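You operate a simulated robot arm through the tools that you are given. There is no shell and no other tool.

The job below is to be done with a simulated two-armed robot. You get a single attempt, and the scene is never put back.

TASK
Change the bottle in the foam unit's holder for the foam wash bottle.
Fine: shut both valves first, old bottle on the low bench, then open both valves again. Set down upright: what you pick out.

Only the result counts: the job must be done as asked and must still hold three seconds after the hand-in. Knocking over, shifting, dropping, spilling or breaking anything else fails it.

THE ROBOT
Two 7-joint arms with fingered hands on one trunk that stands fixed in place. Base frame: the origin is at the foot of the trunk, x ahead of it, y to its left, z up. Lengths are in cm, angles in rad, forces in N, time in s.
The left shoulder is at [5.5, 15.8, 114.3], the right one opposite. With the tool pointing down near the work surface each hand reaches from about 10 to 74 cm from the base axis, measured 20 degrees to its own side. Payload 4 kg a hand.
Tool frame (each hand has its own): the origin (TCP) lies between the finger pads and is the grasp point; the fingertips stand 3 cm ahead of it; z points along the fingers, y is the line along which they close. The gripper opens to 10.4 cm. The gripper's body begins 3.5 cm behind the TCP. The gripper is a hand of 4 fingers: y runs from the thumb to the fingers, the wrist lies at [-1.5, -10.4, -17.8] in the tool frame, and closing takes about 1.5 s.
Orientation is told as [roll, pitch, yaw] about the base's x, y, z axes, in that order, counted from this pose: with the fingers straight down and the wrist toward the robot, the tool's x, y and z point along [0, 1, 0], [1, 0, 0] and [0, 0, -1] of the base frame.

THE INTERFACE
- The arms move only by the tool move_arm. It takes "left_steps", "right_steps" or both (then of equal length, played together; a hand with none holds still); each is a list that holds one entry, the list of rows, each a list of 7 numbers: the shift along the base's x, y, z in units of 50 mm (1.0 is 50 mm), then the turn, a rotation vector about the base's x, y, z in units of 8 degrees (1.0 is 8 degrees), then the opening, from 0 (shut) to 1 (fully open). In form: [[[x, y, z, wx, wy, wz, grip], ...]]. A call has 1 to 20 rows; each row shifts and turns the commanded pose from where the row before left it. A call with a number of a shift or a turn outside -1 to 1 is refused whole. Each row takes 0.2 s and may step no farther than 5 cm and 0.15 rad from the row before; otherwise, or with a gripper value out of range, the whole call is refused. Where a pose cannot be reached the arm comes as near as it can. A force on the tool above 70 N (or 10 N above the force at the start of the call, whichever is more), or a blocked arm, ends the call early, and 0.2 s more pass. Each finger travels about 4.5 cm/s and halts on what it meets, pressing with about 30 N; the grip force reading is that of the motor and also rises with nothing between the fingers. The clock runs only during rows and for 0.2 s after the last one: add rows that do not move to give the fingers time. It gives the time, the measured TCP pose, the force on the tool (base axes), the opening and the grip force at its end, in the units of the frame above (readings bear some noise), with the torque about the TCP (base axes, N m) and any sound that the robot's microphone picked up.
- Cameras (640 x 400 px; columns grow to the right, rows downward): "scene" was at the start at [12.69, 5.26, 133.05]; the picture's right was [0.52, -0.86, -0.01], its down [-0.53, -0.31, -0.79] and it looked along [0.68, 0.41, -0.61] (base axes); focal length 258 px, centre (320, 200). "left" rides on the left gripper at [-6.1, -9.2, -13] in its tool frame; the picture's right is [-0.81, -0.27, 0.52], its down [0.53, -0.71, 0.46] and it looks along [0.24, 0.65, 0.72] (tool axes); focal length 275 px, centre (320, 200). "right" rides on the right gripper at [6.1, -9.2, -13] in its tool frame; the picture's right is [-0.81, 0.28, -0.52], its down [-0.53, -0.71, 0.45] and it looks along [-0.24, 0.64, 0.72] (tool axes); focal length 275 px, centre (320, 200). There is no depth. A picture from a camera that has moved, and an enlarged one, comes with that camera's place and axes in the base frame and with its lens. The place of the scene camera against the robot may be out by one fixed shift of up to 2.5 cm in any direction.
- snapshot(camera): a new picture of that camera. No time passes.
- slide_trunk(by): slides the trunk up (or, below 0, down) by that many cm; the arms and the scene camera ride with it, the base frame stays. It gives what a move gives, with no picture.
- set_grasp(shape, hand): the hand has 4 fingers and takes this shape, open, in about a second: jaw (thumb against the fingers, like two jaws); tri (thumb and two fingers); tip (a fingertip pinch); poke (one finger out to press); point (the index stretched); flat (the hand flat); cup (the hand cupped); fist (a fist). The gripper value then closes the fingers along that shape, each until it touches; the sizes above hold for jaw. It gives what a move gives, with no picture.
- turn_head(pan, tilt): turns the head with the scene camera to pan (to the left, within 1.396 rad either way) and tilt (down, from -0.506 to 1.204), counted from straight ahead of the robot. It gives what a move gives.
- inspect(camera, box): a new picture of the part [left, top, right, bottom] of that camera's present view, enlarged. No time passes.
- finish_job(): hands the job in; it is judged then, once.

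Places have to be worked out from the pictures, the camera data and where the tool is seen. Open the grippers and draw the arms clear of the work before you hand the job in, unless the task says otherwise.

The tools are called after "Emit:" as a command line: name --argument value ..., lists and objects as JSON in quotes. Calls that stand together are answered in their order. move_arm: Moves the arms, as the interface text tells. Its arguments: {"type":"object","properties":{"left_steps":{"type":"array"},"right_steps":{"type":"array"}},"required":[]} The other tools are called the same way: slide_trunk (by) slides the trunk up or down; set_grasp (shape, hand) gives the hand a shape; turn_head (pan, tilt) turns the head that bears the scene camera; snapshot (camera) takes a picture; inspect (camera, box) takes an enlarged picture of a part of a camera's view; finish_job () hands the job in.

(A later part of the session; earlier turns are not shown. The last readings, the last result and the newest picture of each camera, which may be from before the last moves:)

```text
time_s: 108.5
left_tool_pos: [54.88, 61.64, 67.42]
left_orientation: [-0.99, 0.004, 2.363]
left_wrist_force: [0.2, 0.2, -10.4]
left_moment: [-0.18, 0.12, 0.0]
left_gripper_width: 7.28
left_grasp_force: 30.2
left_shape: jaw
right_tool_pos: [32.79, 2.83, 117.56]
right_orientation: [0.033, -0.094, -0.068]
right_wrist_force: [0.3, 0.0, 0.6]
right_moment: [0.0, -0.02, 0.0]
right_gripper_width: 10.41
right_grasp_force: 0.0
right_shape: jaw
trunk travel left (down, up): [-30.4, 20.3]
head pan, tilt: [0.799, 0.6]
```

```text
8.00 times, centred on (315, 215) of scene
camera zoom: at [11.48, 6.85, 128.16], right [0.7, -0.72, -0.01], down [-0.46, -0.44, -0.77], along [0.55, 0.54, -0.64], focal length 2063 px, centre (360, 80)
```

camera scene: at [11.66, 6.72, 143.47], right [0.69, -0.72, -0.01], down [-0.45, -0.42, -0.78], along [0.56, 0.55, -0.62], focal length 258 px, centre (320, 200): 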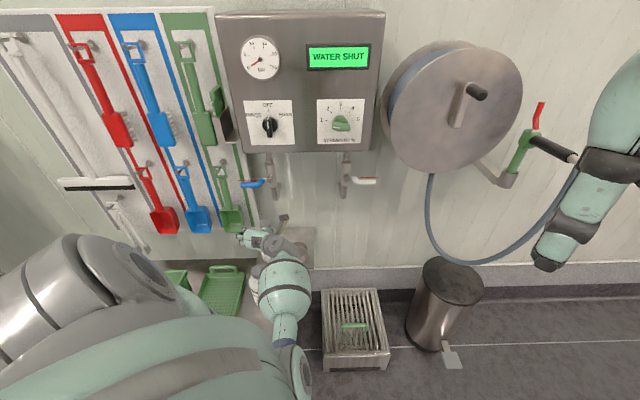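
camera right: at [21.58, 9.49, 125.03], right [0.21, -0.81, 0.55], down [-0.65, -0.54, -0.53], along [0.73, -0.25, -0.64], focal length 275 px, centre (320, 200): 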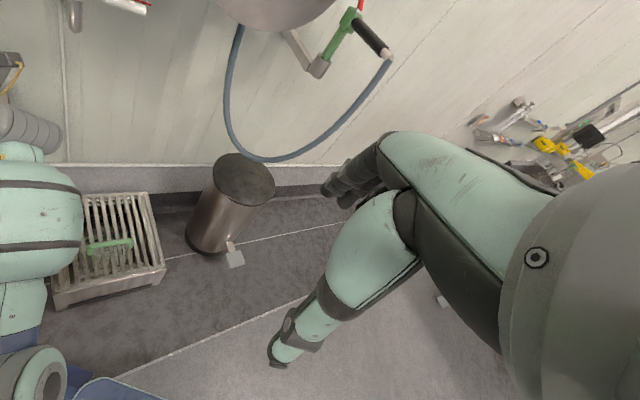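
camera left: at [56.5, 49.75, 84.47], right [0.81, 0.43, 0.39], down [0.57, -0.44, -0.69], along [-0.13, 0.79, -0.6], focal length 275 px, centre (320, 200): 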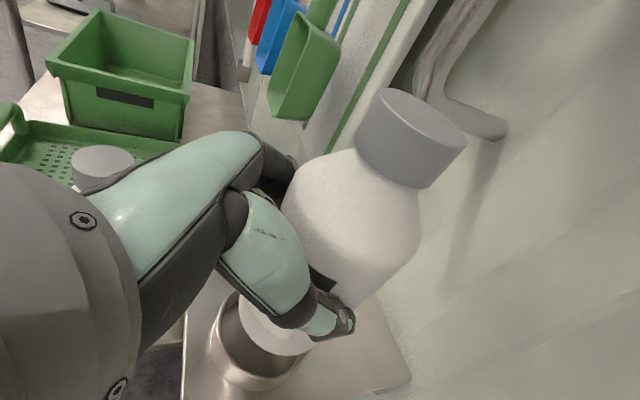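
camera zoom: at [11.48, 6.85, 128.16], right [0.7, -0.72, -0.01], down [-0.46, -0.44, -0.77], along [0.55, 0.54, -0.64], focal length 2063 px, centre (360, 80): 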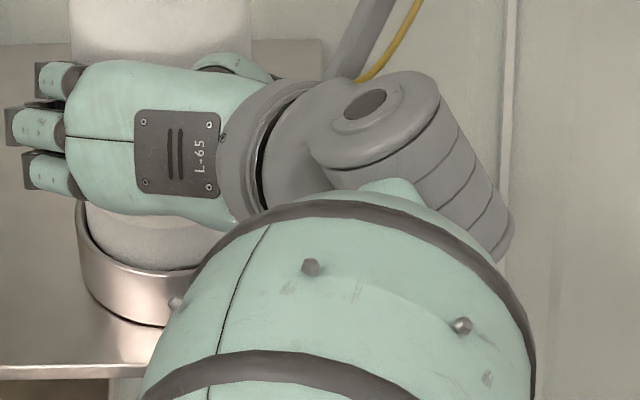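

The base is entering the ring without contact. I keep lowering in small slides until it takes the weight.

Emit:
slide_trunk --by -0.8

Emit:
slide_trunk --by -0.6

Emit:
inspect --camera "left" --box '[200, 270, 330, 400]'

```text
time_s: 109.0
left_tool_pos: [54.93, 61.66, 66.63]
left_orientation: [-0.991, 0.0, 2.36]
left_wrist_force: [-0.8, -0.1, -10.4]
left_moment: [-0.16, 0.12, 0.01]
left_gripper_width: 7.3
left_grasp_force: 30.0
left_shape: jaw
right_tool_pos: [32.5, 2.9, 116.73]
right_orientation: [0.032, -0.095, -0.068]
right_wrist_force: [0.5, -0.4, -0.3]
right_moment: [-0.01, -0.01, 0.04]
right_gripper_width: 10.41
right_grasp_force: 0.1
right_shape: jaw
trunk travel left (down, up): [-29.6, 21.1]
head pan, tilt: [0.799, 0.6]
```

```text
time_s: 109.6
left_tool_pos: [54.89, 61.65, 66.1]
left_orientation: [-0.99, 0.001, 2.36]
left_wrist_force: [-0.1, 0.5, -10.1]
left_moment: [-0.17, 0.12, 0.02]
left_gripper_width: 7.28
left_grasp_force: 29.6
left_shape: jaw
right_tool_pos: [32.55, 2.89, 116.12]
right_orientation: [0.032, -0.097, -0.068]
right_wrist_force: [0.3, 0.1, -0.4]
right_moment: [-0.02, 0.03, -0.01]
right_gripper_width: 10.39
right_grasp_force: 0.0
right_shape: jaw
trunk travel left (down, up): [-29.0, 21.7]
head pan, tilt: [0.799, 0.6]
```

```text
3.08 times, centred on (265, 335) of left
camera zoom: at [56.11, 50.01, 78.3], right [0.81, 0.43, 0.39], down [0.57, -0.44, -0.69], along [-0.13, 0.79, -0.6], focal length 847 px, centre (489, -215)
```

zoom: 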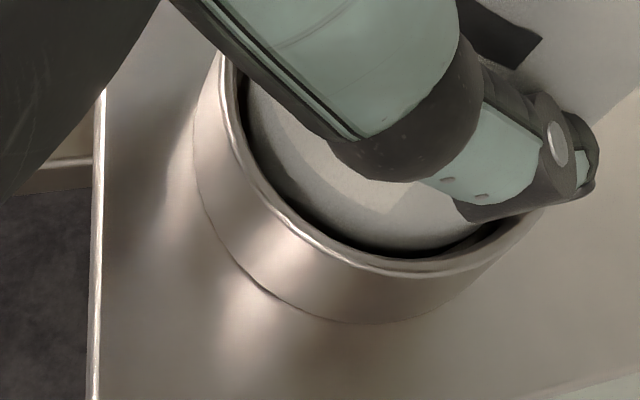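

It's inside the ring. I continue lowering gently to the floor.

Emit:
slide_trunk --by -0.5

Emit:
slide_trunk --by -0.4

```text
time_s: 110.1
left_tool_pos: [54.83, 61.66, 65.72]
left_orientation: [-0.991, 0.0, 2.363]
left_wrist_force: [-1.0, 0.6, -5.9]
left_moment: [-0.1, 0.06, 0.0]
left_gripper_width: 7.28
left_grasp_force: 30.3
left_shape: jaw
right_tool_pos: [32.56, 2.88, 115.6]
right_orientation: [0.033, -0.096, -0.067]
right_wrist_force: [0.5, 1.5, 0.9]
right_moment: [0.0, -0.02, 0.0]
right_gripper_width: 10.42
right_grasp_force: 0.1
right_shape: jaw
trunk travel left (down, up): [-28.5, 22.2]
head pan, tilt: [0.799, 0.6]
```

```text
time_s: 110.7
left_tool_pos: [54.83, 61.66, 65.6]
left_orientation: [-0.995, 0.003, 2.363]
left_wrist_force: [-2.8, 0.2, 3.8]
left_moment: [0.1, 0.09, -0.03]
left_gripper_width: 7.27
left_grasp_force: 30.1
left_shape: jaw
right_tool_pos: [32.43, 2.75, 115.46]
right_orientation: [0.034, -0.097, -0.066]
right_wrist_force: [-0.8, -0.6, 0.3]
right_moment: [0.02, -0.02, 0.03]
right_gripper_width: 10.38
right_grasp_force: 0.1
right_shape: jaw
trunk travel left (down, up): [-28.1, 22.6]
head pan, tilt: [0.799, 0.6]
```

The bottle is seated (load gone, slight upward push). I open the fingers gradually and look.

Emit:
move_arm --left_steps '[[[0, 0, 0, 0, 0, 0, 0.68], [0, 0, 0, 0, 0, 0, 0.74], [0, 0, 0, 0, 0, 0, 0.82], [0, 0, 0, 0, 0, 0, 0.92], [0, 0, 0, 0, 0, 0, 1], [0, 0, 0, 0, 0, 0, 1], [0, 0, 0, 0, 0, 0, 1]]]'

Emit:
snapshot --camera "left"

Emit:
inspect --camera "scene" --box '[230, 130, 350, 250]'

```text
time_s: 112.2
left_tool_pos: [54.84, 61.52, 65.41]
left_orientation: [-0.991, 0.0, 2.36]
left_wrist_force: [-0.4, 0.6, -0.4]
left_moment: [-0.02, 0.01, 0.01]
left_gripper_width: 10.37
left_grasp_force: 0.1
left_shape: jaw
right_tool_pos: [32.43, 2.88, 115.34]
right_orientation: [0.036, -0.097, -0.066]
right_wrist_force: [-0.1, 0.4, -0.2]
right_moment: [0.02, -0.02, 0.02]
right_gripper_width: 10.41
right_grasp_force: 0.1
right_shape: jaw
trunk travel left (down, up): [-28.1, 22.6]
head pan, tilt: [0.799, 0.6]
```

```text
taken
camera left: at [56.05, 49.95, 77.55], right [0.81, 0.43, 0.4], down [0.57, -0.44, -0.69], along [-0.12, 0.79, -0.6], focal length 275 px, centre (320, 200)
```

left: 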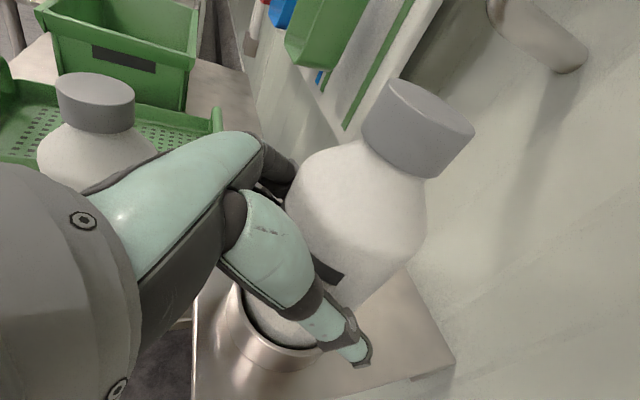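

```text
3.33 times, centred on (290, 190) of scene
camera zoom: at [11.27, 6.74, 125.87], right [0.7, -0.71, -0.01], down [-0.46, -0.44, -0.77], along [0.54, 0.54, -0.64], focal length 860 px, centre (420, 233)
```

zoom: 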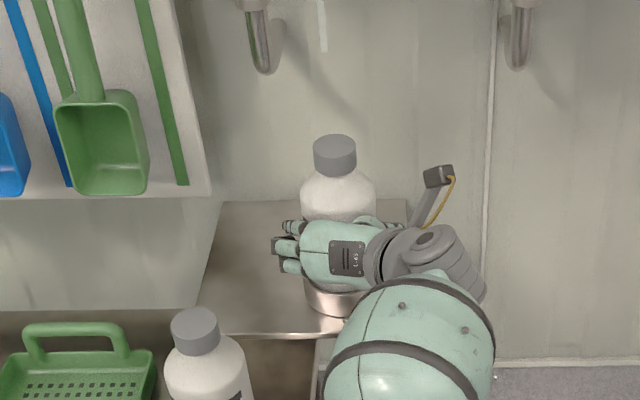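

FOAM WASH stands in the holder, released. I back out about 4.5 cm along the tool axis, then raise the trunk.

Emit:
move_arm --left_steps '[[[-0.12, -0.12, 0.11, 0, 0, 0, 1], [-0.18, -0.18, 0.165, 0, 0, 0, 1], [-0.2, -0.2, 0.184, 0, 0, 0, 1], [0, 0, 0, 0, 0, 0, 1]]]'

Emit:
slide_trunk --by 5

Emit:
snapshot --camera "left"

Emit:
inspect --camera "scene" --box '[230, 130, 350, 250]'

```text
time_s: 113.2
left_tool_pos: [52.31, 59.19, 67.63]
left_orientation: [-0.99, 0.003, 2.363]
left_wrist_force: [-0.5, -0.8, 0.3]
left_moment: [-0.01, 0.0, 0.01]
left_gripper_width: 10.33
left_grasp_force: 0.0
left_shape: jaw
right_tool_pos: [32.47, 2.91, 115.42]
right_orientation: [0.035, -0.096, -0.066]
right_wrist_force: [0.1, 0.0, -0.1]
right_moment: [0.01, -0.02, 0.01]
right_gripper_width: 10.41
right_grasp_force: 0.2
right_shape: jaw
trunk travel left (down, up): [-28.1, 22.6]
head pan, tilt: [0.799, 0.6]
```

```text
time_s: 114.2
left_tool_pos: [52.38, 59.1, 72.61]
left_orientation: [-0.989, 0.0, 2.362]
left_wrist_force: [1.6, 0.0, -0.2]
left_moment: [-0.01, -0.01, 0.0]
left_gripper_width: 10.38
left_grasp_force: 0.0
left_shape: jaw
right_tool_pos: [32.56, 2.75, 120.32]
right_orientation: [0.037, -0.096, -0.067]
right_wrist_force: [0.6, -0.3, 0.2]
right_moment: [0.02, 0.01, -0.02]
right_gripper_width: 10.41
right_grasp_force: 0.1
right_shape: jaw
trunk travel left (down, up): [-33.1, 17.6]
head pan, tilt: [0.799, 0.6]
```

```text
taken
camera left: at [53.51, 47.42, 84.82], right [0.81, 0.43, 0.39], down [0.57, -0.44, -0.69], along [-0.12, 0.79, -0.6], focal length 275 px, centre (320, 200)
```

left: 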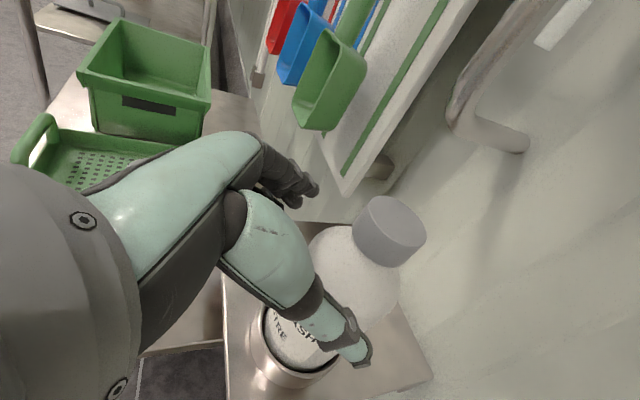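

```text
3.33 times, centred on (290, 190) of scene
camera zoom: at [11.34, 6.74, 130.8], right [0.7, -0.71, -0.01], down [-0.47, -0.45, -0.76], along [0.54, 0.54, -0.64], focal length 860 px, centre (420, 233)
```

zoom: 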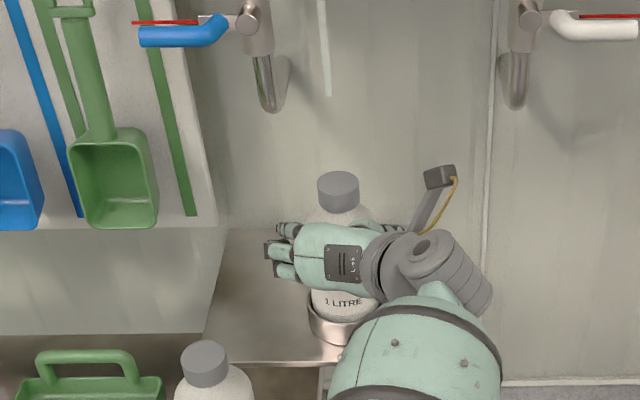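

FOAM WASH stands well in the holder. I draw the hand further back and up, then raise the trunk for the valve work.

Emit:
move_arm --left_steps '[[[-0.25, -0.25, 0.25, 0, 0, 0, 1], [-0.25, -0.25, 0.35, 0, 0, 0, 1], [-0.1, -0.1, 0.5, 0, 0, 0, 1], [0, 0, 0.5, 0, 0, 0, 1], [0, 0, 0, 0, 0, 0, 1]]]'

Emit:
slide_trunk --by 8

Emit:
snapshot --camera "scene"

Emit:
snapshot --camera "left"

```text
time_s: 115.4
left_tool_pos: [49.22, 56.0, 80.7]
left_orientation: [-0.99, 0.002, 2.361]
left_wrist_force: [0.0, -0.2, 0.0]
left_moment: [0.01, -0.01, 0.02]
left_gripper_width: 10.34
left_grasp_force: 0.1
left_shape: jaw
right_tool_pos: [32.46, 2.79, 120.22]
right_orientation: [0.035, -0.097, -0.067]
right_wrist_force: [0.2, 1.0, 0.4]
right_moment: [0.01, 0.01, 0.01]
right_gripper_width: 10.39
right_grasp_force: 0.1
right_shape: jaw
trunk travel left (down, up): [-33.1, 17.6]
head pan, tilt: [0.799, 0.6]
```

```text
time_s: 116.5
left_tool_pos: [49.31, 56.01, 88.7]
left_orientation: [-0.991, 0.002, 2.361]
left_wrist_force: [-0.3, 0.3, 1.0]
left_moment: [0.0, 0.0, 0.0]
left_gripper_width: 10.35
left_grasp_force: 0.0
left_shape: jaw
right_tool_pos: [32.54, 2.75, 128.32]
right_orientation: [0.036, -0.097, -0.069]
right_wrist_force: [0.6, -0.2, -0.4]
right_moment: [0.01, 0.01, 0.0]
right_gripper_width: 10.42
right_grasp_force: 0.2
right_shape: jaw
trunk travel left (down, up): [-41.1, 9.6]
head pan, tilt: [0.799, 0.6]
```

```text
taken
camera scene: at [11.42, 6.73, 138.83], right [0.7, -0.71, -0.01], down [-0.47, -0.45, -0.76], along [0.54, 0.54, -0.65], focal length 258 px, centre (320, 200)
```

scene: 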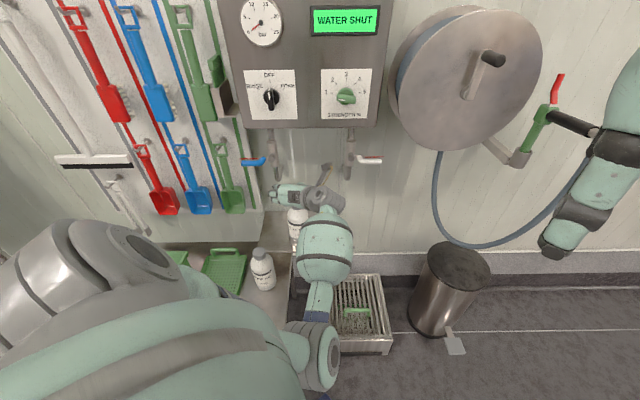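

```text
taken
camera left: at [50.49, 44.36, 100.91], right [0.81, 0.43, 0.39], down [0.57, -0.44, -0.69], along [-0.12, 0.79, -0.6], focal length 275 px, centre (320, 200)
```

left: 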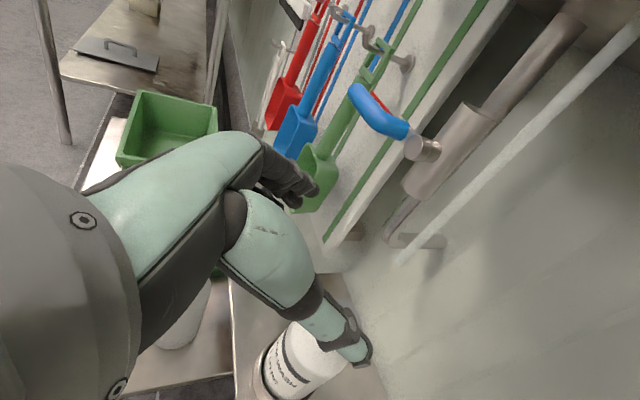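

Both bottles stand where they should. I set the left hand to the tip (pinch) shape and close it, to use as a pusher for the levers.

Emit:
set_grasp --hand "left" --shape "tip"

Emit:
move_arm --left_steps '[[[0, 0, 0, 0, 0, 0, 0.5], [0, 0, 0, 0, 0, 0, 0], [0, 0, 0, 0, 0, 0, 0], [0, 0, 0, 0, 0, 0, 0], [0, 0, 0, 0, 0, 0, 0], [0, 0, 0, 0, 0, 0, 0], [0, 0, 0, 0, 0, 0, 0]]]'

Emit:
inspect --camera "left" --box '[200, 120, 420, 340]'

Emit:
inspect --camera "scene" --box '[240, 150, 350, 260]'

```text
time_s: 117.4
left_tool_pos: [49.26, 56.0, 88.68]
left_orientation: [-0.992, 0.001, 2.361]
left_wrist_force: [-0.2, 0.0, 1.1]
left_moment: [-0.03, -0.02, 0.01]
left_gripper_width: 10.37
left_grasp_force: 0.1
left_shape: tip
right_tool_pos: [32.49, 2.88, 128.41]
right_orientation: [0.036, -0.096, -0.068]
right_wrist_force: [0.5, -0.3, -0.4]
right_moment: [-0.02, -0.02, 0.01]
right_gripper_width: 10.41
right_grasp_force: 0.1
right_shape: jaw
trunk travel left (down, up): [-41.1, 9.6]
head pan, tilt: [0.799, 0.6]
```

```text
time_s: 119.0
left_tool_pos: [49.37, 56.04, 88.73]
left_orientation: [-0.992, 0.003, 2.362]
left_wrist_force: [-0.5, 0.1, -0.4]
left_moment: [0.01, 0.0, -0.02]
left_gripper_width: 0.0
left_grasp_force: 25.7
left_shape: tip
right_tool_pos: [32.56, 2.79, 128.38]
right_orientation: [0.038, -0.096, -0.066]
right_wrist_force: [0.5, 0.1, -0.3]
right_moment: [0.06, 0.03, 0.0]
right_gripper_width: 10.38
right_grasp_force: 0.1
right_shape: jaw
trunk travel left (down, up): [-41.1, 9.6]
head pan, tilt: [0.799, 0.6]
```

```text
1.82 times, centred on (310, 230) of left
camera zoom: at [50.5, 44.36, 100.92], right [0.81, 0.43, 0.39], down [0.57, -0.44, -0.69], along [-0.12, 0.79, -0.6], focal length 500 px, centre (338, 146)
```

zoom: 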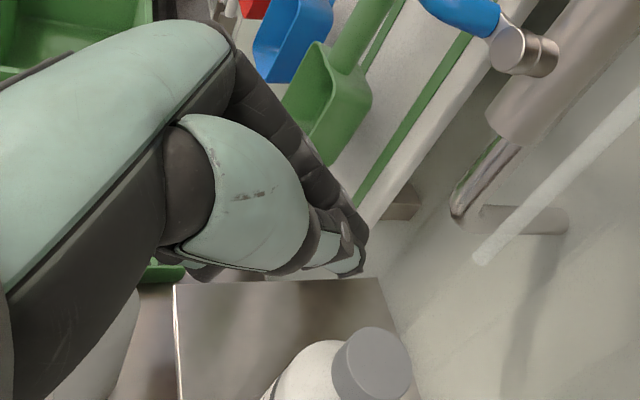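

```text
3.64 times, centred on (295, 205) of scene
camera zoom: at [11.41, 6.74, 138.8], right [0.7, -0.71, -0.01], down [-0.47, -0.45, -0.76], along [0.54, 0.54, -0.65], focal length 938 px, centre (411, 182)
```

zoom: 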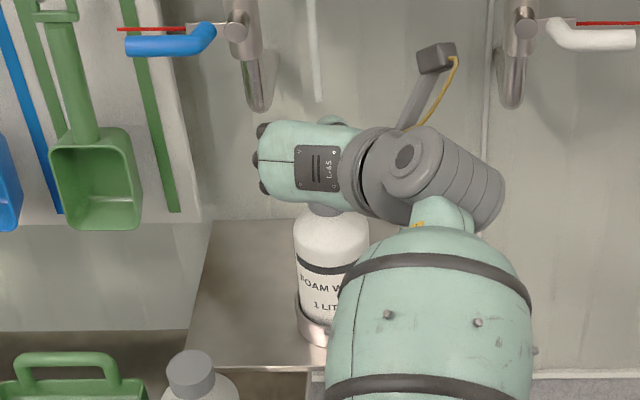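

The pinched fingertips form a narrow beak about 3 cm ahead of the TCP, good for pushing. I raise the trunk 7 cm for elbow room, then move left to stage below the blue lever.

Emit:
slide_trunk --by 7

Emit:
move_arm --left_steps '[[[-0.35, 0.35, -0.2, 0, 0, 0, 0], [-0.45, 0.45, -0.25, 0, 0, 0, 0], [-0.45, 0.45, -0.3, 0, 0, 0, 0], [-0.4, 0.4, -0.3, 0, 0, 0, 0], [-0.2, 0.2, -0.25, 0, 0, 0, 0], [0, 0, 0, 0, 0, 0, 0]]]'

Emit:
snapshot --camera "left"

Emit:
snapshot --camera "scene"

```text
time_s: 120.1
left_tool_pos: [49.27, 56.04, 95.74]
left_orientation: [-0.991, 0.0, 2.363]
left_wrist_force: [0.0, -0.2, -0.8]
left_moment: [0.02, -0.01, -0.01]
left_gripper_width: 0.02
left_grasp_force: 29.9
left_shape: tip
right_tool_pos: [32.7, 2.71, 135.46]
right_orientation: [0.038, -0.095, -0.07]
right_wrist_force: [-0.5, 0.4, -0.6]
right_moment: [0.0, -0.02, -0.01]
right_gripper_width: 10.43
right_grasp_force: 0.1
right_shape: jaw
trunk travel left (down, up): [-48.1, 2.6]
head pan, tilt: [0.799, 0.6]
```

```text
time_s: 121.5
left_tool_pos: [40.05, 65.18, 89.21]
left_orientation: [-0.991, 0.003, 2.359]
left_wrist_force: [0.8, 0.0, 0.5]
left_moment: [0.01, -0.03, 0.02]
left_gripper_width: 0.01
left_grasp_force: 29.9
left_shape: tip
right_tool_pos: [32.66, 2.74, 135.51]
right_orientation: [0.036, -0.094, -0.07]
right_wrist_force: [-0.3, -0.1, 0.0]
right_moment: [-0.03, -0.01, 0.0]
right_gripper_width: 10.41
right_grasp_force: 0.1
right_shape: jaw
trunk travel left (down, up): [-48.1, 2.6]
head pan, tilt: [0.799, 0.6]
```

```text
taken
camera left: at [41.23, 53.64, 101.48], right [0.81, 0.43, 0.4], down [0.57, -0.44, -0.69], along [-0.12, 0.79, -0.6], focal length 275 px, centre (320, 200)
```

left: 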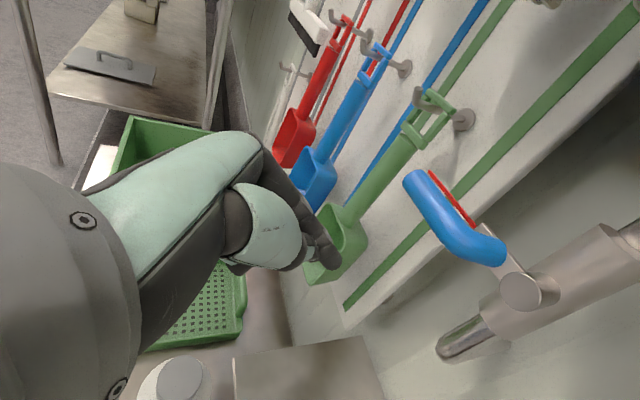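

```text
taken
camera scene: at [11.5, 6.71, 145.84], right [0.7, -0.71, -0.01], down [-0.47, -0.45, -0.76], along [0.54, 0.54, -0.65], focal length 258 px, centre (320, 200)
```

scene: 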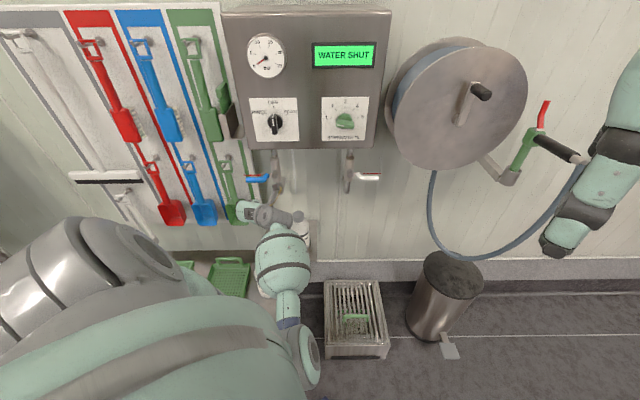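

The stem is at u≈−12.3, z≈92.4 and the lever tip at u≈−21. The beak is staged just below the lever's height; I advance 7.5 cm under it.

Emit:
move_arm --left_steps '[[[0.3, 0.3, -0.02, 0, 0, 0, 0], [0.3, 0.3, -0.02, 0, 0, 0, 0], [0.3, 0.3, 0, 0, 0, 0, 0], [0.15, 0.15, 0, 0, 0, 0, 0], [0, 0, 0, 0, 0, 0, 0]]]'

Emit:
snapshot --camera "left"

Emit:
inspect --camera "scene" --box '[220, 140, 320, 240]'

```text
time_s: 122.7
left_tool_pos: [45.43, 70.49, 89.03]
left_orientation: [-0.991, 0.003, 2.36]
left_wrist_force: [0.6, 0.6, -0.1]
left_moment: [0.01, 0.0, 0.0]
left_gripper_width: 0.0
left_grasp_force: 30.1
left_shape: tip
right_tool_pos: [32.57, 2.79, 135.43]
right_orientation: [0.036, -0.098, -0.069]
right_wrist_force: [0.0, -0.2, -0.5]
right_moment: [-0.01, 0.0, 0.0]
right_gripper_width: 10.4
right_grasp_force: 0.1
right_shape: jaw
trunk travel left (down, up): [-48.1, 2.6]
head pan, tilt: [0.799, 0.6]
```

```text
taken
camera left: at [46.59, 58.87, 101.26], right [0.81, 0.43, 0.4], down [0.57, -0.44, -0.69], along [-0.12, 0.79, -0.6], focal length 275 px, centre (320, 200)
```

left: 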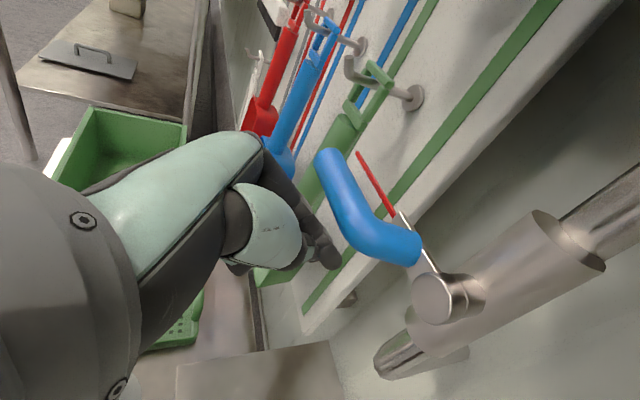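

```text
4.00 times, centred on (270, 190) of scene
camera zoom: at [11.48, 6.71, 145.83], right [0.7, -0.71, -0.01], down [-0.47, -0.45, -0.76], along [0.54, 0.54, -0.65], focal length 1032 px, centre (520, 240)
```

zoom: 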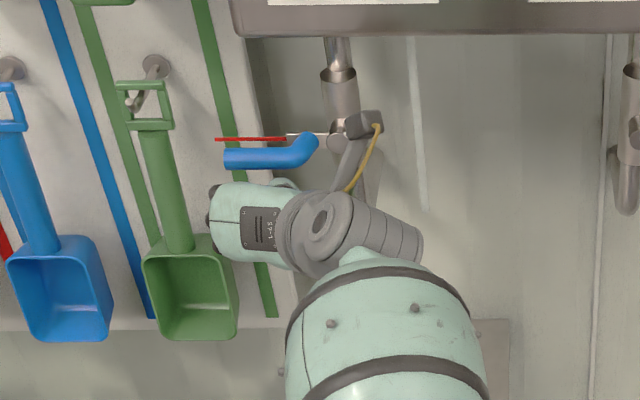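

The beak is under the blue lever. I push up along its arc, first part.

Emit:
move_arm --left_steps '[[[0, 0, 0.18, 0, 0, 0, 0], [0, 0, 0.18, 0, 0, 0, 0], [-0.028, 0.028, 0.147, 0, 0, 0, 0], [-0.027, 0.027, 0.147, 0, 0, 0, 0], [0, 0, 0.153, 0, 0, 0, 0], [0, 0, 0.153, 0, 0, 0, 0]]]'

Emit:
snapshot --camera "left"

Emit:
inspect --camera "scene" --box '[220, 140, 320, 240]'

```text
time_s: 124.1
left_tool_pos: [45.02, 70.77, 93.83]
left_orientation: [-0.989, 0.0, 2.363]
left_wrist_force: [-0.6, -1.2, -1.4]
left_moment: [-0.04, 0.02, 0.02]
left_gripper_width: 0.0
left_grasp_force: 29.7
left_shape: tip
right_tool_pos: [32.64, 2.67, 135.44]
right_orientation: [0.037, -0.097, -0.07]
right_wrist_force: [0.1, 0.3, -0.5]
right_moment: [0.0, 0.01, -0.04]
right_gripper_width: 10.41
right_grasp_force: 0.0
right_shape: jaw
trunk travel left (down, up): [-48.1, 2.6]
head pan, tilt: [0.799, 0.6]
```

```text
taken
camera left: at [46.26, 59.13, 105.99], right [0.81, 0.43, 0.39], down [0.57, -0.44, -0.69], along [-0.13, 0.79, -0.6], focal length 275 px, centre (320, 200)
```

left: 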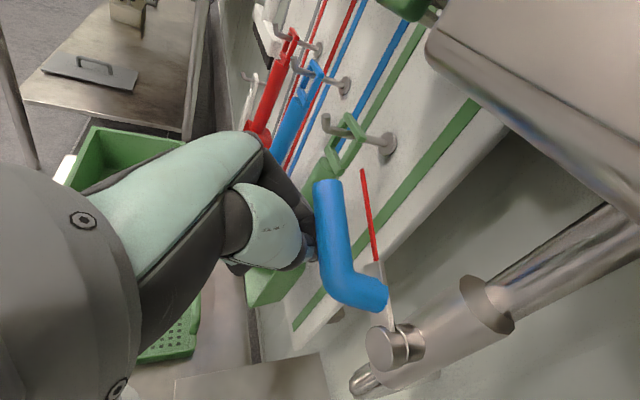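

```text
4.00 times, centred on (270, 190) of scene
camera zoom: at [11.5, 6.74, 145.82], right [0.7, -0.71, -0.01], down [-0.47, -0.45, -0.76], along [0.54, 0.54, -0.65], focal length 1032 px, centre (520, 240)
```

zoom: 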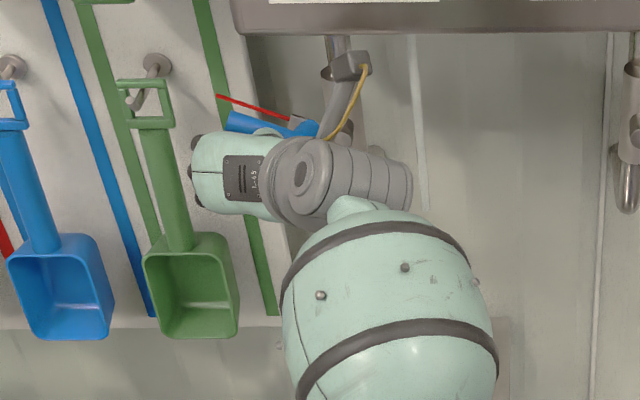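

The lever is rising. I continue along the arc.

Emit:
move_arm --left_steps '[[[0.014, -0.014, 0.15, 0, 0, 0, 0], [0.028, -0.028, 0.146, 0, 0, 0, 0], [0.04, -0.04, 0.14, 0, 0, 0, 0], [0.055, -0.055, 0.132, 0, 0, 0, 0]]]'

Emit:
snapshot --camera "left"

Emit:
inspect --camera "scene" --box '[220, 120, 320, 220]'

```text
time_s: 125.1
left_tool_pos: [45.76, 70.09, 96.61]
left_orientation: [-0.992, 0.002, 2.361]
left_wrist_force: [-1.2, 0.1, -0.9]
left_moment: [0.03, 0.02, -0.02]
left_gripper_width: 0.01
left_grasp_force: 30.2
left_shape: tip
right_tool_pos: [32.54, 2.73, 135.51]
right_orientation: [0.037, -0.096, -0.072]
right_wrist_force: [0.5, -0.4, 0.5]
right_moment: [0.03, -0.02, -0.01]
right_gripper_width: 10.41
right_grasp_force: 0.1
right_shape: jaw
trunk travel left (down, up): [-48.1, 2.6]
head pan, tilt: [0.799, 0.6]
```

```text
taken
camera left: at [46.94, 58.44, 108.89], right [0.81, 0.43, 0.4], down [0.57, -0.44, -0.69], along [-0.12, 0.79, -0.6], focal length 275 px, centre (320, 200)
```

left: 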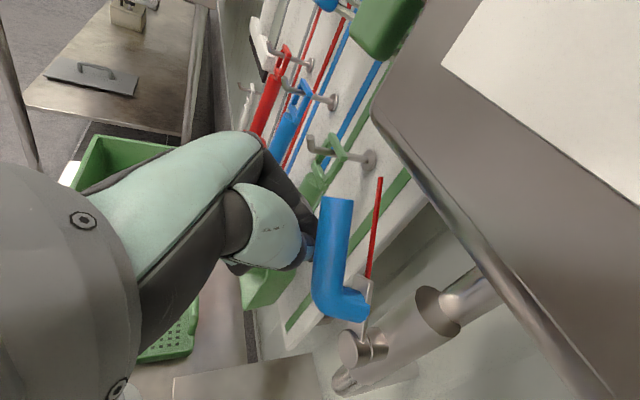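

```text
4.00 times, centred on (270, 170) of scene
camera zoom: at [11.47, 6.73, 145.82], right [0.7, -0.71, -0.01], down [-0.47, -0.45, -0.76], along [0.53, 0.54, -0.65], focal length 1032 px, centre (520, 320)
```

zoom: 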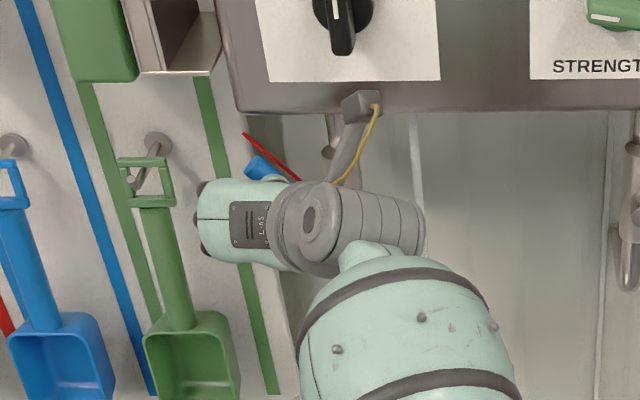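

The lever is past halfway and the wrist camera is nearing the panel knob's level, so I continue mostly rightward with little rise.

Emit:
move_arm --left_steps '[[[0.08, -0.08, 0.06, 0, 0, 0, 0], [0.08, -0.08, 0.06, 0, 0, 0, 0], [0.085, -0.085, 0.04, 0, 0, 0, 0], [0.085, -0.085, 0.02, 0, 0, 0, 0]]]'

Emit:
snapshot --camera "left"

Emit:
inspect --camera "scene" --box '[220, 120, 320, 220]'

```text
time_s: 126.1
left_tool_pos: [47.36, 68.43, 97.68]
left_orientation: [-0.993, 0.003, 2.36]
left_wrist_force: [-2.7, 1.1, 0.8]
left_moment: [0.02, -0.02, 0.03]
left_gripper_width: 0.01
left_grasp_force: 30.2
left_shape: tip
right_tool_pos: [32.59, 2.81, 135.51]
right_orientation: [0.039, -0.096, -0.069]
right_wrist_force: [-0.2, 0.6, 0.4]
right_moment: [0.03, -0.03, 0.0]
right_gripper_width: 10.39
right_grasp_force: 0.0
right_shape: jaw
trunk travel left (down, up): [-48.1, 2.6]
head pan, tilt: [0.799, 0.6]
```

```text
taken
camera left: at [48.56, 56.8, 109.85], right [0.81, 0.43, 0.4], down [0.57, -0.44, -0.69], along [-0.12, 0.79, -0.6], focal length 275 px, centre (320, 200)
```

left: 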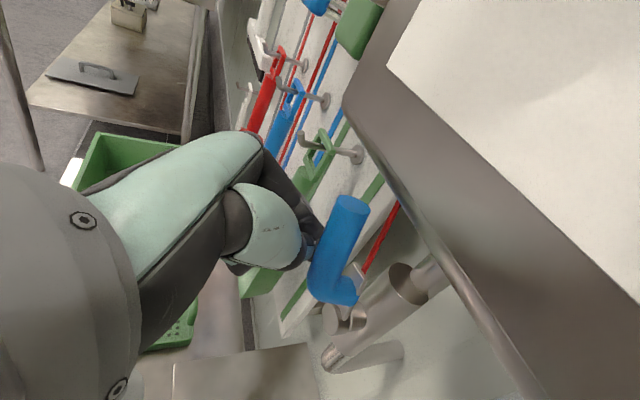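

```text
4.00 times, centred on (270, 170) of scene
camera zoom: at [11.42, 6.73, 145.81], right [0.7, -0.71, -0.01], down [-0.47, -0.45, -0.76], along [0.53, 0.54, -0.65], focal length 1032 px, centre (520, 320)
```

zoom: 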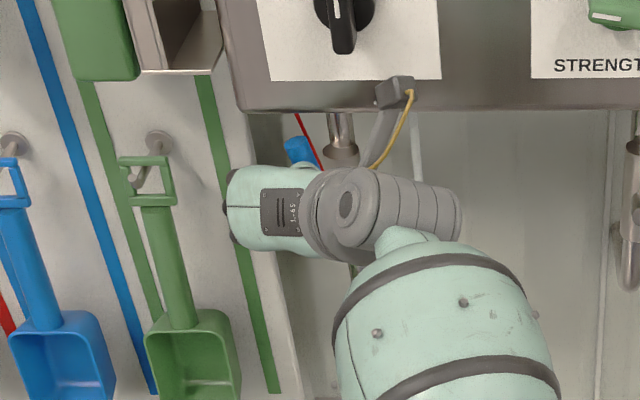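

The lever is about 20° from upright. I push further right toward its open stop.

Emit:
move_arm --left_steps '[[[0.08, -0.08, 0.0, 0, 0, 0, 0], [0.08, -0.08, 0.0, 0, 0, 0, 0], [0.08, -0.08, 0.0, 0, 0, 0, 0], [0, 0, 0, 0, 0, 0, 0]]]'

Emit:
snapshot --camera "left"

Emit:
inspect --camera "scene" --box '[220, 120, 320, 220]'

```text
time_s: 127.1
left_tool_pos: [48.25, 67.56, 97.8]
left_orientation: [-0.994, 0.001, 2.364]
left_wrist_force: [-10.7, 11.9, 7.8]
left_moment: [0.14, -0.1, 0.23]
left_gripper_width: 0.0
left_grasp_force: 29.9
left_shape: tip
right_tool_pos: [32.29, 2.81, 135.55]
right_orientation: [0.036, -0.098, -0.067]
right_wrist_force: [-0.9, -0.1, -0.9]
right_moment: [-0.01, 0.01, 0.0]
right_gripper_width: 10.4
right_grasp_force: 0.1
right_shape: jaw
trunk travel left (down, up): [-48.1, 2.6]
head pan, tilt: [0.799, 0.6]
```

```text
taken
camera left: at [49.52, 55.77, 109.98], right [0.81, 0.43, 0.4], down [0.57, -0.44, -0.69], along [-0.13, 0.79, -0.6], focal length 275 px, centre (320, 200)
```

left: 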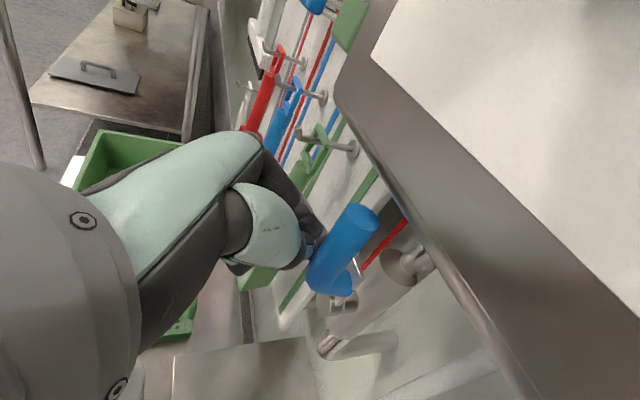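

```text
4.00 times, centred on (270, 170) of scene
camera zoom: at [11.15, 6.81, 145.82], right [0.7, -0.71, -0.01], down [-0.47, -0.46, -0.76], along [0.53, 0.54, -0.65], focal length 1032 px, centre (520, 320)
```

zoom: 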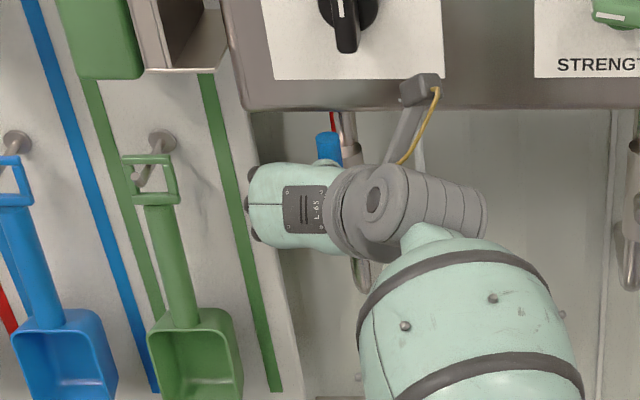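

The reaction rose to 16 N with the lever upright: blue is at its open stop. I ease off left, draw back and check the display.

Emit:
move_arm --left_steps '[[[-0.12, 0.12, -0.05, 0, 0, 0, 0], [-0.1, 0.1, -0.1, 0, 0, 0, 0], [-0.3, -0.3, 0, 0, 0, 0, 0], [-0.35, -0.35, -0.1, 0, 0, 0, 0], [-0.35, -0.35, -0.2, 0, 0, 0, 0], [0, 0, 0, 0, 0, 0, 0]]]'

Emit:
snapshot --camera "scene"

Emit:
inspect --camera "scene" --box '[220, 0, 400, 200]'

```text
time_s: 128.5
left_tool_pos: [42.38, 63.22, 95.27]
left_orientation: [-0.991, 0.003, 2.359]
left_wrist_force: [-0.1, 0.3, 0.3]
left_moment: [0.02, -0.02, 0.0]
left_gripper_width: 0.0
left_grasp_force: 30.2
left_shape: tip
right_tool_pos: [32.55, 2.78, 135.44]
right_orientation: [0.038, -0.096, -0.07]
right_wrist_force: [0.1, 0.5, -0.8]
right_moment: [-0.04, -0.01, 0.01]
right_gripper_width: 10.43
right_grasp_force: 0.1
right_shape: jaw
trunk travel left (down, up): [-48.1, 2.6]
head pan, tilt: [0.799, 0.6]
```

```text
taken
camera scene: at [11.44, 6.74, 145.79], right [0.71, -0.71, -0.01], down [-0.47, -0.46, -0.76], along [0.53, 0.54, -0.65], focal length 258 px, centre (320, 200)
```

scene: 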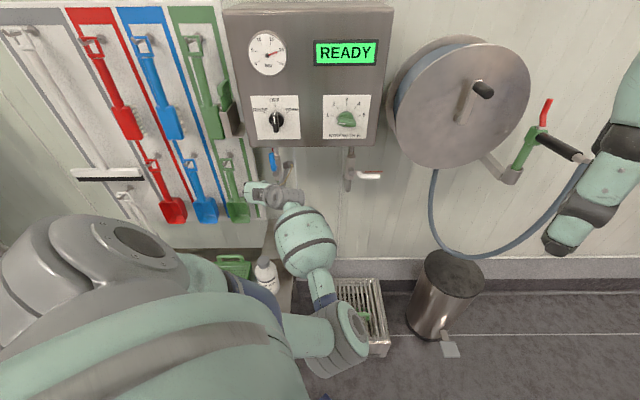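

```text
2.00 times, centred on (310, 100) of scene
camera zoom: at [11.44, 6.74, 145.79], right [0.71, -0.71, -0.01], down [-0.47, -0.46, -0.76], along [0.53, 0.54, -0.65], focal length 516 px, centre (340, 400)
```

zoom: 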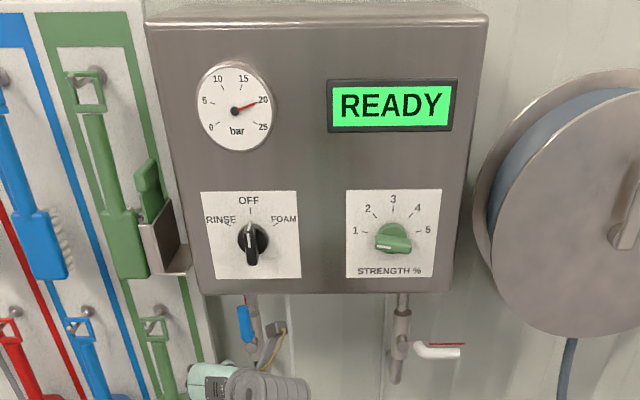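

The display shows READY at 20 bar: blue is open. Next the white one: I carry the hand right along the wall, reducing yaw as I go.

Emit:
move_arm --left_steps '[[[0.45, -0.45, 0.05, 0, 0, -0.3, 0], [0.578, -0.6, 0.068, 0, 0, -0.42, 0], [0.578, -0.6, 0.068, 0, 0, -0.42, 0], [0.578, -0.6, 0.068, 0, 0, -0.42, 0], [0, 0, 0, 0, 0, 0, 0]]]'

Emit:
snapshot --camera "scene"

Emit:
snapshot --camera "left"

```text
time_s: 129.7
left_tool_pos: [53.38, 52.09, 96.65]
left_orientation: [-0.992, 0.003, 2.143]
left_wrist_force: [0.5, -0.2, -0.3]
left_moment: [0.01, 0.02, 0.04]
left_gripper_width: 0.0
left_grasp_force: 30.0
left_shape: tip
right_tool_pos: [32.52, 2.8, 135.39]
right_orientation: [0.038, -0.097, -0.069]
right_wrist_force: [-0.4, -0.5, -0.1]
right_moment: [0.05, 0.01, -0.02]
right_gripper_width: 10.42
right_grasp_force: 0.1
right_shape: jaw
trunk travel left (down, up): [-48.1, 2.6]
head pan, tilt: [0.799, 0.6]
```

```text
taken
camera scene: at [11.42, 6.79, 145.78], right [0.71, -0.71, -0.01], down [-0.47, -0.46, -0.76], along [0.53, 0.54, -0.66], focal length 258 px, centre (320, 200)
```

scene: 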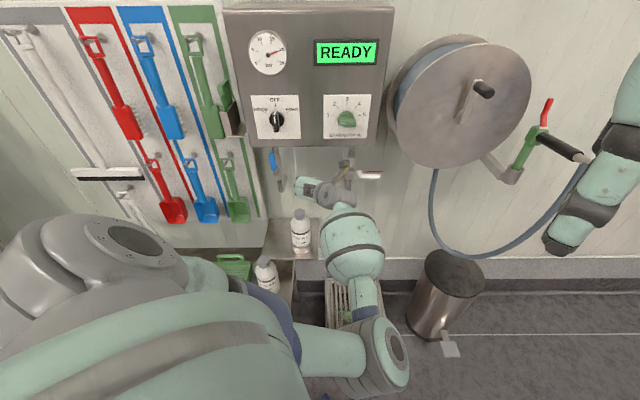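

```text
taken
camera left: at [52.05, 40.53, 108.88], right [0.89, 0.24, 0.4], down [0.46, -0.55, -0.69], along [0.05, 0.8, -0.6], focal length 275 px, centre (320, 200)
```

left: 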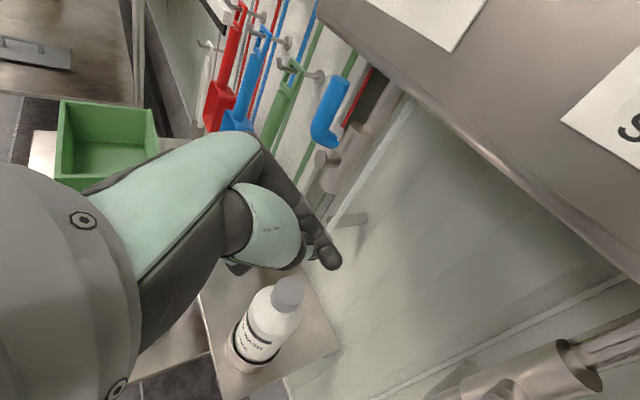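

FOAM WASH looks fine in the ring. I continue right to stage above the white lever.

Emit:
move_arm --left_steps '[[[0.58, -0.62, 0.07, 0, 0, -0.45, 0], [0.58, -0.62, 0.07, 0, 0, -0.45, 0], [0.58, -0.62, 0.07, 0, 0, -0.45, 0], [0.55, -0.6, 0.07, 0, 0, -0.45, 0], [0, 0, 0, 0, 0, 0, 0]]]'

Emit:
snapshot --camera "scene"

Emit:
snapshot --camera "left"

```text
time_s: 130.9
left_tool_pos: [64.92, 39.74, 97.95]
left_orientation: [-0.991, 0.003, 1.892]
left_wrist_force: [0.3, -0.4, 0.3]
left_moment: [-0.03, -0.01, 0.02]
left_gripper_width: 0.0
left_grasp_force: 30.0
left_shape: tip
right_tool_pos: [32.63, 2.81, 135.47]
right_orientation: [0.037, -0.098, -0.069]
right_wrist_force: [0.4, 0.2, 0.8]
right_moment: [-0.04, 0.02, -0.04]
right_gripper_width: 10.39
right_grasp_force: 0.0
right_shape: jaw
trunk travel left (down, up): [-48.1, 2.6]
head pan, tilt: [0.799, 0.6]
```

```text
taken
camera scene: at [11.41, 6.79, 145.77], right [0.71, -0.71, -0.01], down [-0.47, -0.46, -0.76], along [0.53, 0.54, -0.66], focal length 258 px, centre (320, 200)
```

scene: 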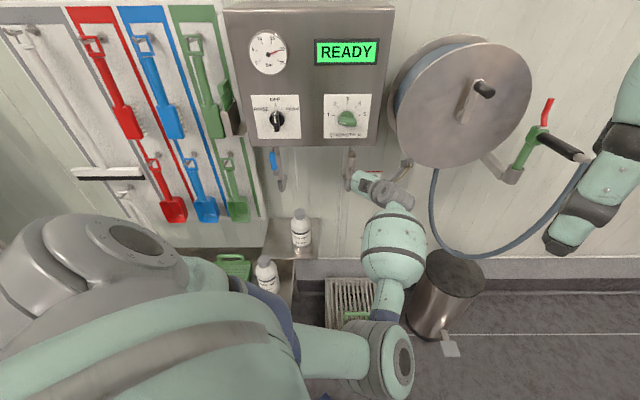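

```text
taken
camera left: at [60.66, 28.91, 110.32], right [0.92, 0.02, 0.4], down [0.31, -0.65, -0.69], along [0.25, 0.76, -0.6], focal length 275 px, centre (320, 200)
```

left: 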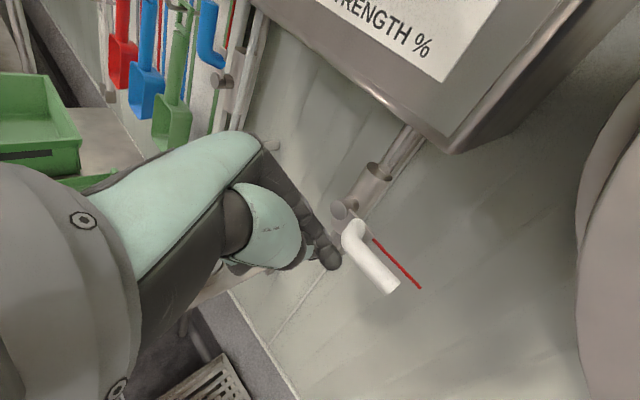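

The stem is at u≈13.5, z≈92.2 and the lever lies level at z≈93. The hose reel's edge (≈(68,34,109)) is close to where the wrist camera would go, so I turn the yaw further right (keeping the camera clear) and advance 5 cm.

Emit:
move_arm --left_steps '[[[0, 0, 0, 0, 0, -0.65, 0], [0, 0, 0, 0, 0, -0.65, 0], [0.33, 0.375, 0, 0, 0, 0, 0], [0.33, 0.375, 0, 0, 0, 0, 0], [0, 0, 0, 0, 0, 0, 0]]]'

Emit:
snapshot --camera "left"

Emit:
inspect --camera "scene" --box '[320, 100, 440, 220]'

```text
time_s: 132.1
left_tool_pos: [68.16, 43.56, 98.0]
left_orientation: [-0.992, 0.002, 1.714]
left_wrist_force: [-0.3, 0.1, -0.3]
left_moment: [0.01, -0.02, 0.04]
left_gripper_width: 0.0
left_grasp_force: 30.3
left_shape: tip
right_tool_pos: [32.58, 2.67, 135.46]
right_orientation: [0.039, -0.098, -0.068]
right_wrist_force: [0.3, -0.6, -0.8]
right_moment: [0.02, -0.04, 0.02]
right_gripper_width: 10.38
right_grasp_force: 0.0
right_shape: jaw
trunk travel left (down, up): [-48.1, 2.6]
head pan, tilt: [0.799, 0.6]
```

```text
taken
camera left: at [62.03, 33.57, 110.21], right [0.91, -0.15, 0.4], down [0.19, -0.7, -0.69], along [0.38, 0.7, -0.6], focal length 275 px, centre (320, 200)
```

left: 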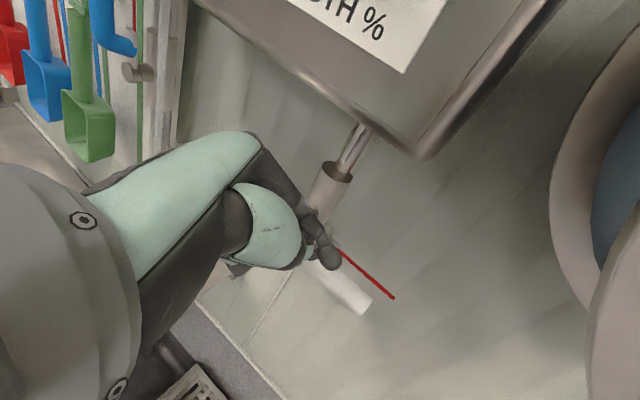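

```text
3.33 times, centred on (380, 160) of scene
camera zoom: at [11.34, 6.71, 145.77], right [0.71, -0.71, -0.01], down [-0.47, -0.46, -0.75], along [0.53, 0.54, -0.66], focal length 860 px, centre (120, 333)
```

zoom: 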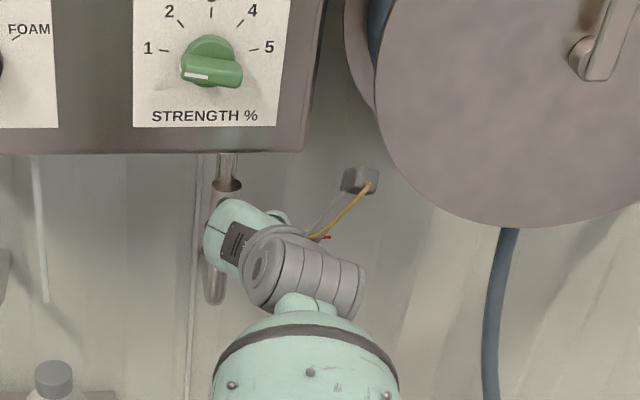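

The beak is over the lever's line. I advance the last 3 cm above it.

Emit:
move_arm --left_steps '[[[0.21, 0.21, 0.0, 0, 0, 0, 0], [0.21, 0.21, 0.0, 0, 0, 0, 0], [0, 0, 0, 0, 0, 0, 0]]]'

Emit:
snapshot --camera "left"

Emit:
inspect --camera "scene" --box '[320, 100, 440, 220]'

```text
time_s: 132.9
left_tool_pos: [70.27, 45.56, 97.96]
left_orientation: [-0.99, 0.001, 1.712]
left_wrist_force: [-0.1, -0.3, -0.4]
left_moment: [-0.03, -0.02, -0.03]
left_gripper_width: 0.0
left_grasp_force: 29.8
left_shape: tip
right_tool_pos: [32.47, 2.71, 135.54]
right_orientation: [0.039, -0.098, -0.068]
right_wrist_force: [0.6, 0.4, 0.1]
right_moment: [-0.03, 0.01, 0.0]
right_gripper_width: 10.42
right_grasp_force: 0.1
right_shape: jaw
trunk travel left (down, up): [-48.1, 2.6]
head pan, tilt: [0.799, 0.6]
```

```text
taken
camera left: at [64.15, 35.65, 110.19], right [0.91, -0.15, 0.4], down [0.19, -0.7, -0.69], along [0.38, 0.7, -0.6], focal length 275 px, centre (320, 200)
```

left: 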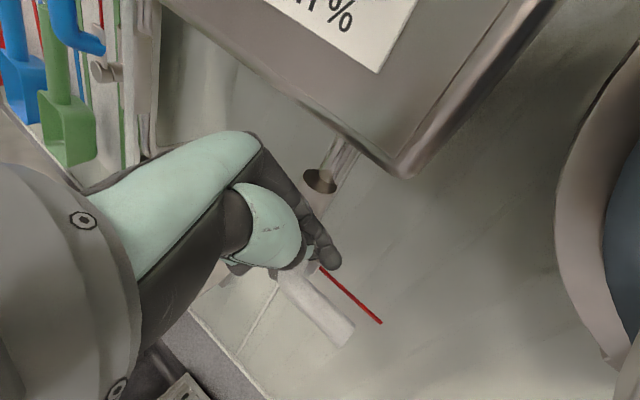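

```text
3.33 times, centred on (380, 160) of scene
camera zoom: at [11.39, 6.72, 145.76], right [0.71, -0.71, -0.01], down [-0.47, -0.46, -0.75], along [0.53, 0.54, -0.66], focal length 860 px, centre (120, 333)
```

zoom: 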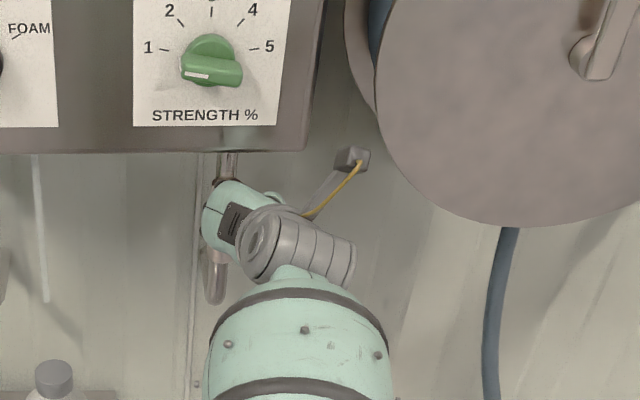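

The beak is above the white lever. I push down along its arc, first part.

Emit:
move_arm --left_steps '[[[0, 0, -0.21, 0, 0, 0, 0], [0, 0, -0.21, 0, 0, 0, 0], [0.024, -0.024, -0.145, 0, 0, 0, 0], [0.024, -0.024, -0.145, 0, 0, 0, 0], [0, 0, -0.148, 0, 0, 0, 0], [-0.005, 0.005, -0.148, 0, 0, 0, 0]]]'

Emit:
snapshot --camera "left"

Emit:
inspect --camera "scene" --box '[320, 100, 440, 220]'

```text
time_s: 134.3
left_tool_pos: [70.62, 45.31, 92.82]
left_orientation: [-0.991, 0.004, 1.713]
left_wrist_force: [0.3, -0.8, 1.1]
left_moment: [0.02, -0.03, 0.02]
left_gripper_width: 0.0
left_grasp_force: 30.2
left_shape: tip
right_tool_pos: [32.52, 2.82, 135.57]
right_orientation: [0.038, -0.097, -0.069]
right_wrist_force: [0.8, 0.3, 0.6]
right_moment: [-0.01, 0.02, -0.03]
right_gripper_width: 10.38
right_grasp_force: 0.1
right_shape: jaw
trunk travel left (down, up): [-48.1, 2.6]
head pan, tilt: [0.799, 0.6]
```

```text
taken
camera left: at [64.41, 35.43, 105.09], right [0.91, -0.15, 0.4], down [0.19, -0.7, -0.69], along [0.38, 0.7, -0.6], focal length 275 px, centre (320, 200)
```

left: 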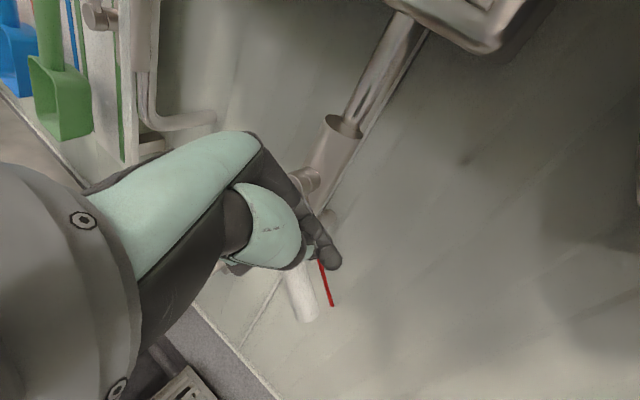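

```text
3.33 times, centred on (380, 160) of scene
camera zoom: at [11.42, 6.77, 145.75], right [0.71, -0.71, -0.01], down [-0.47, -0.46, -0.75], along [0.53, 0.54, -0.66], focal length 860 px, centre (120, 333)
```

zoom: 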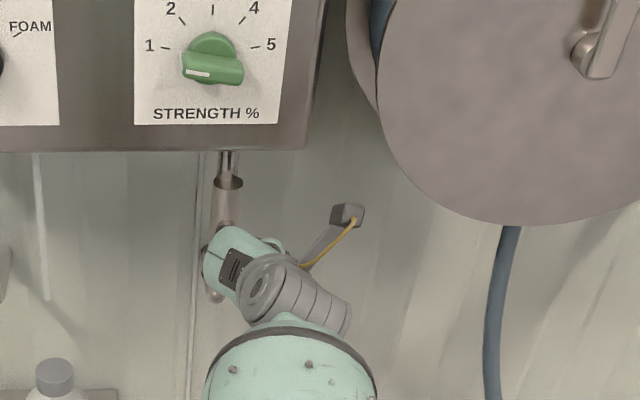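

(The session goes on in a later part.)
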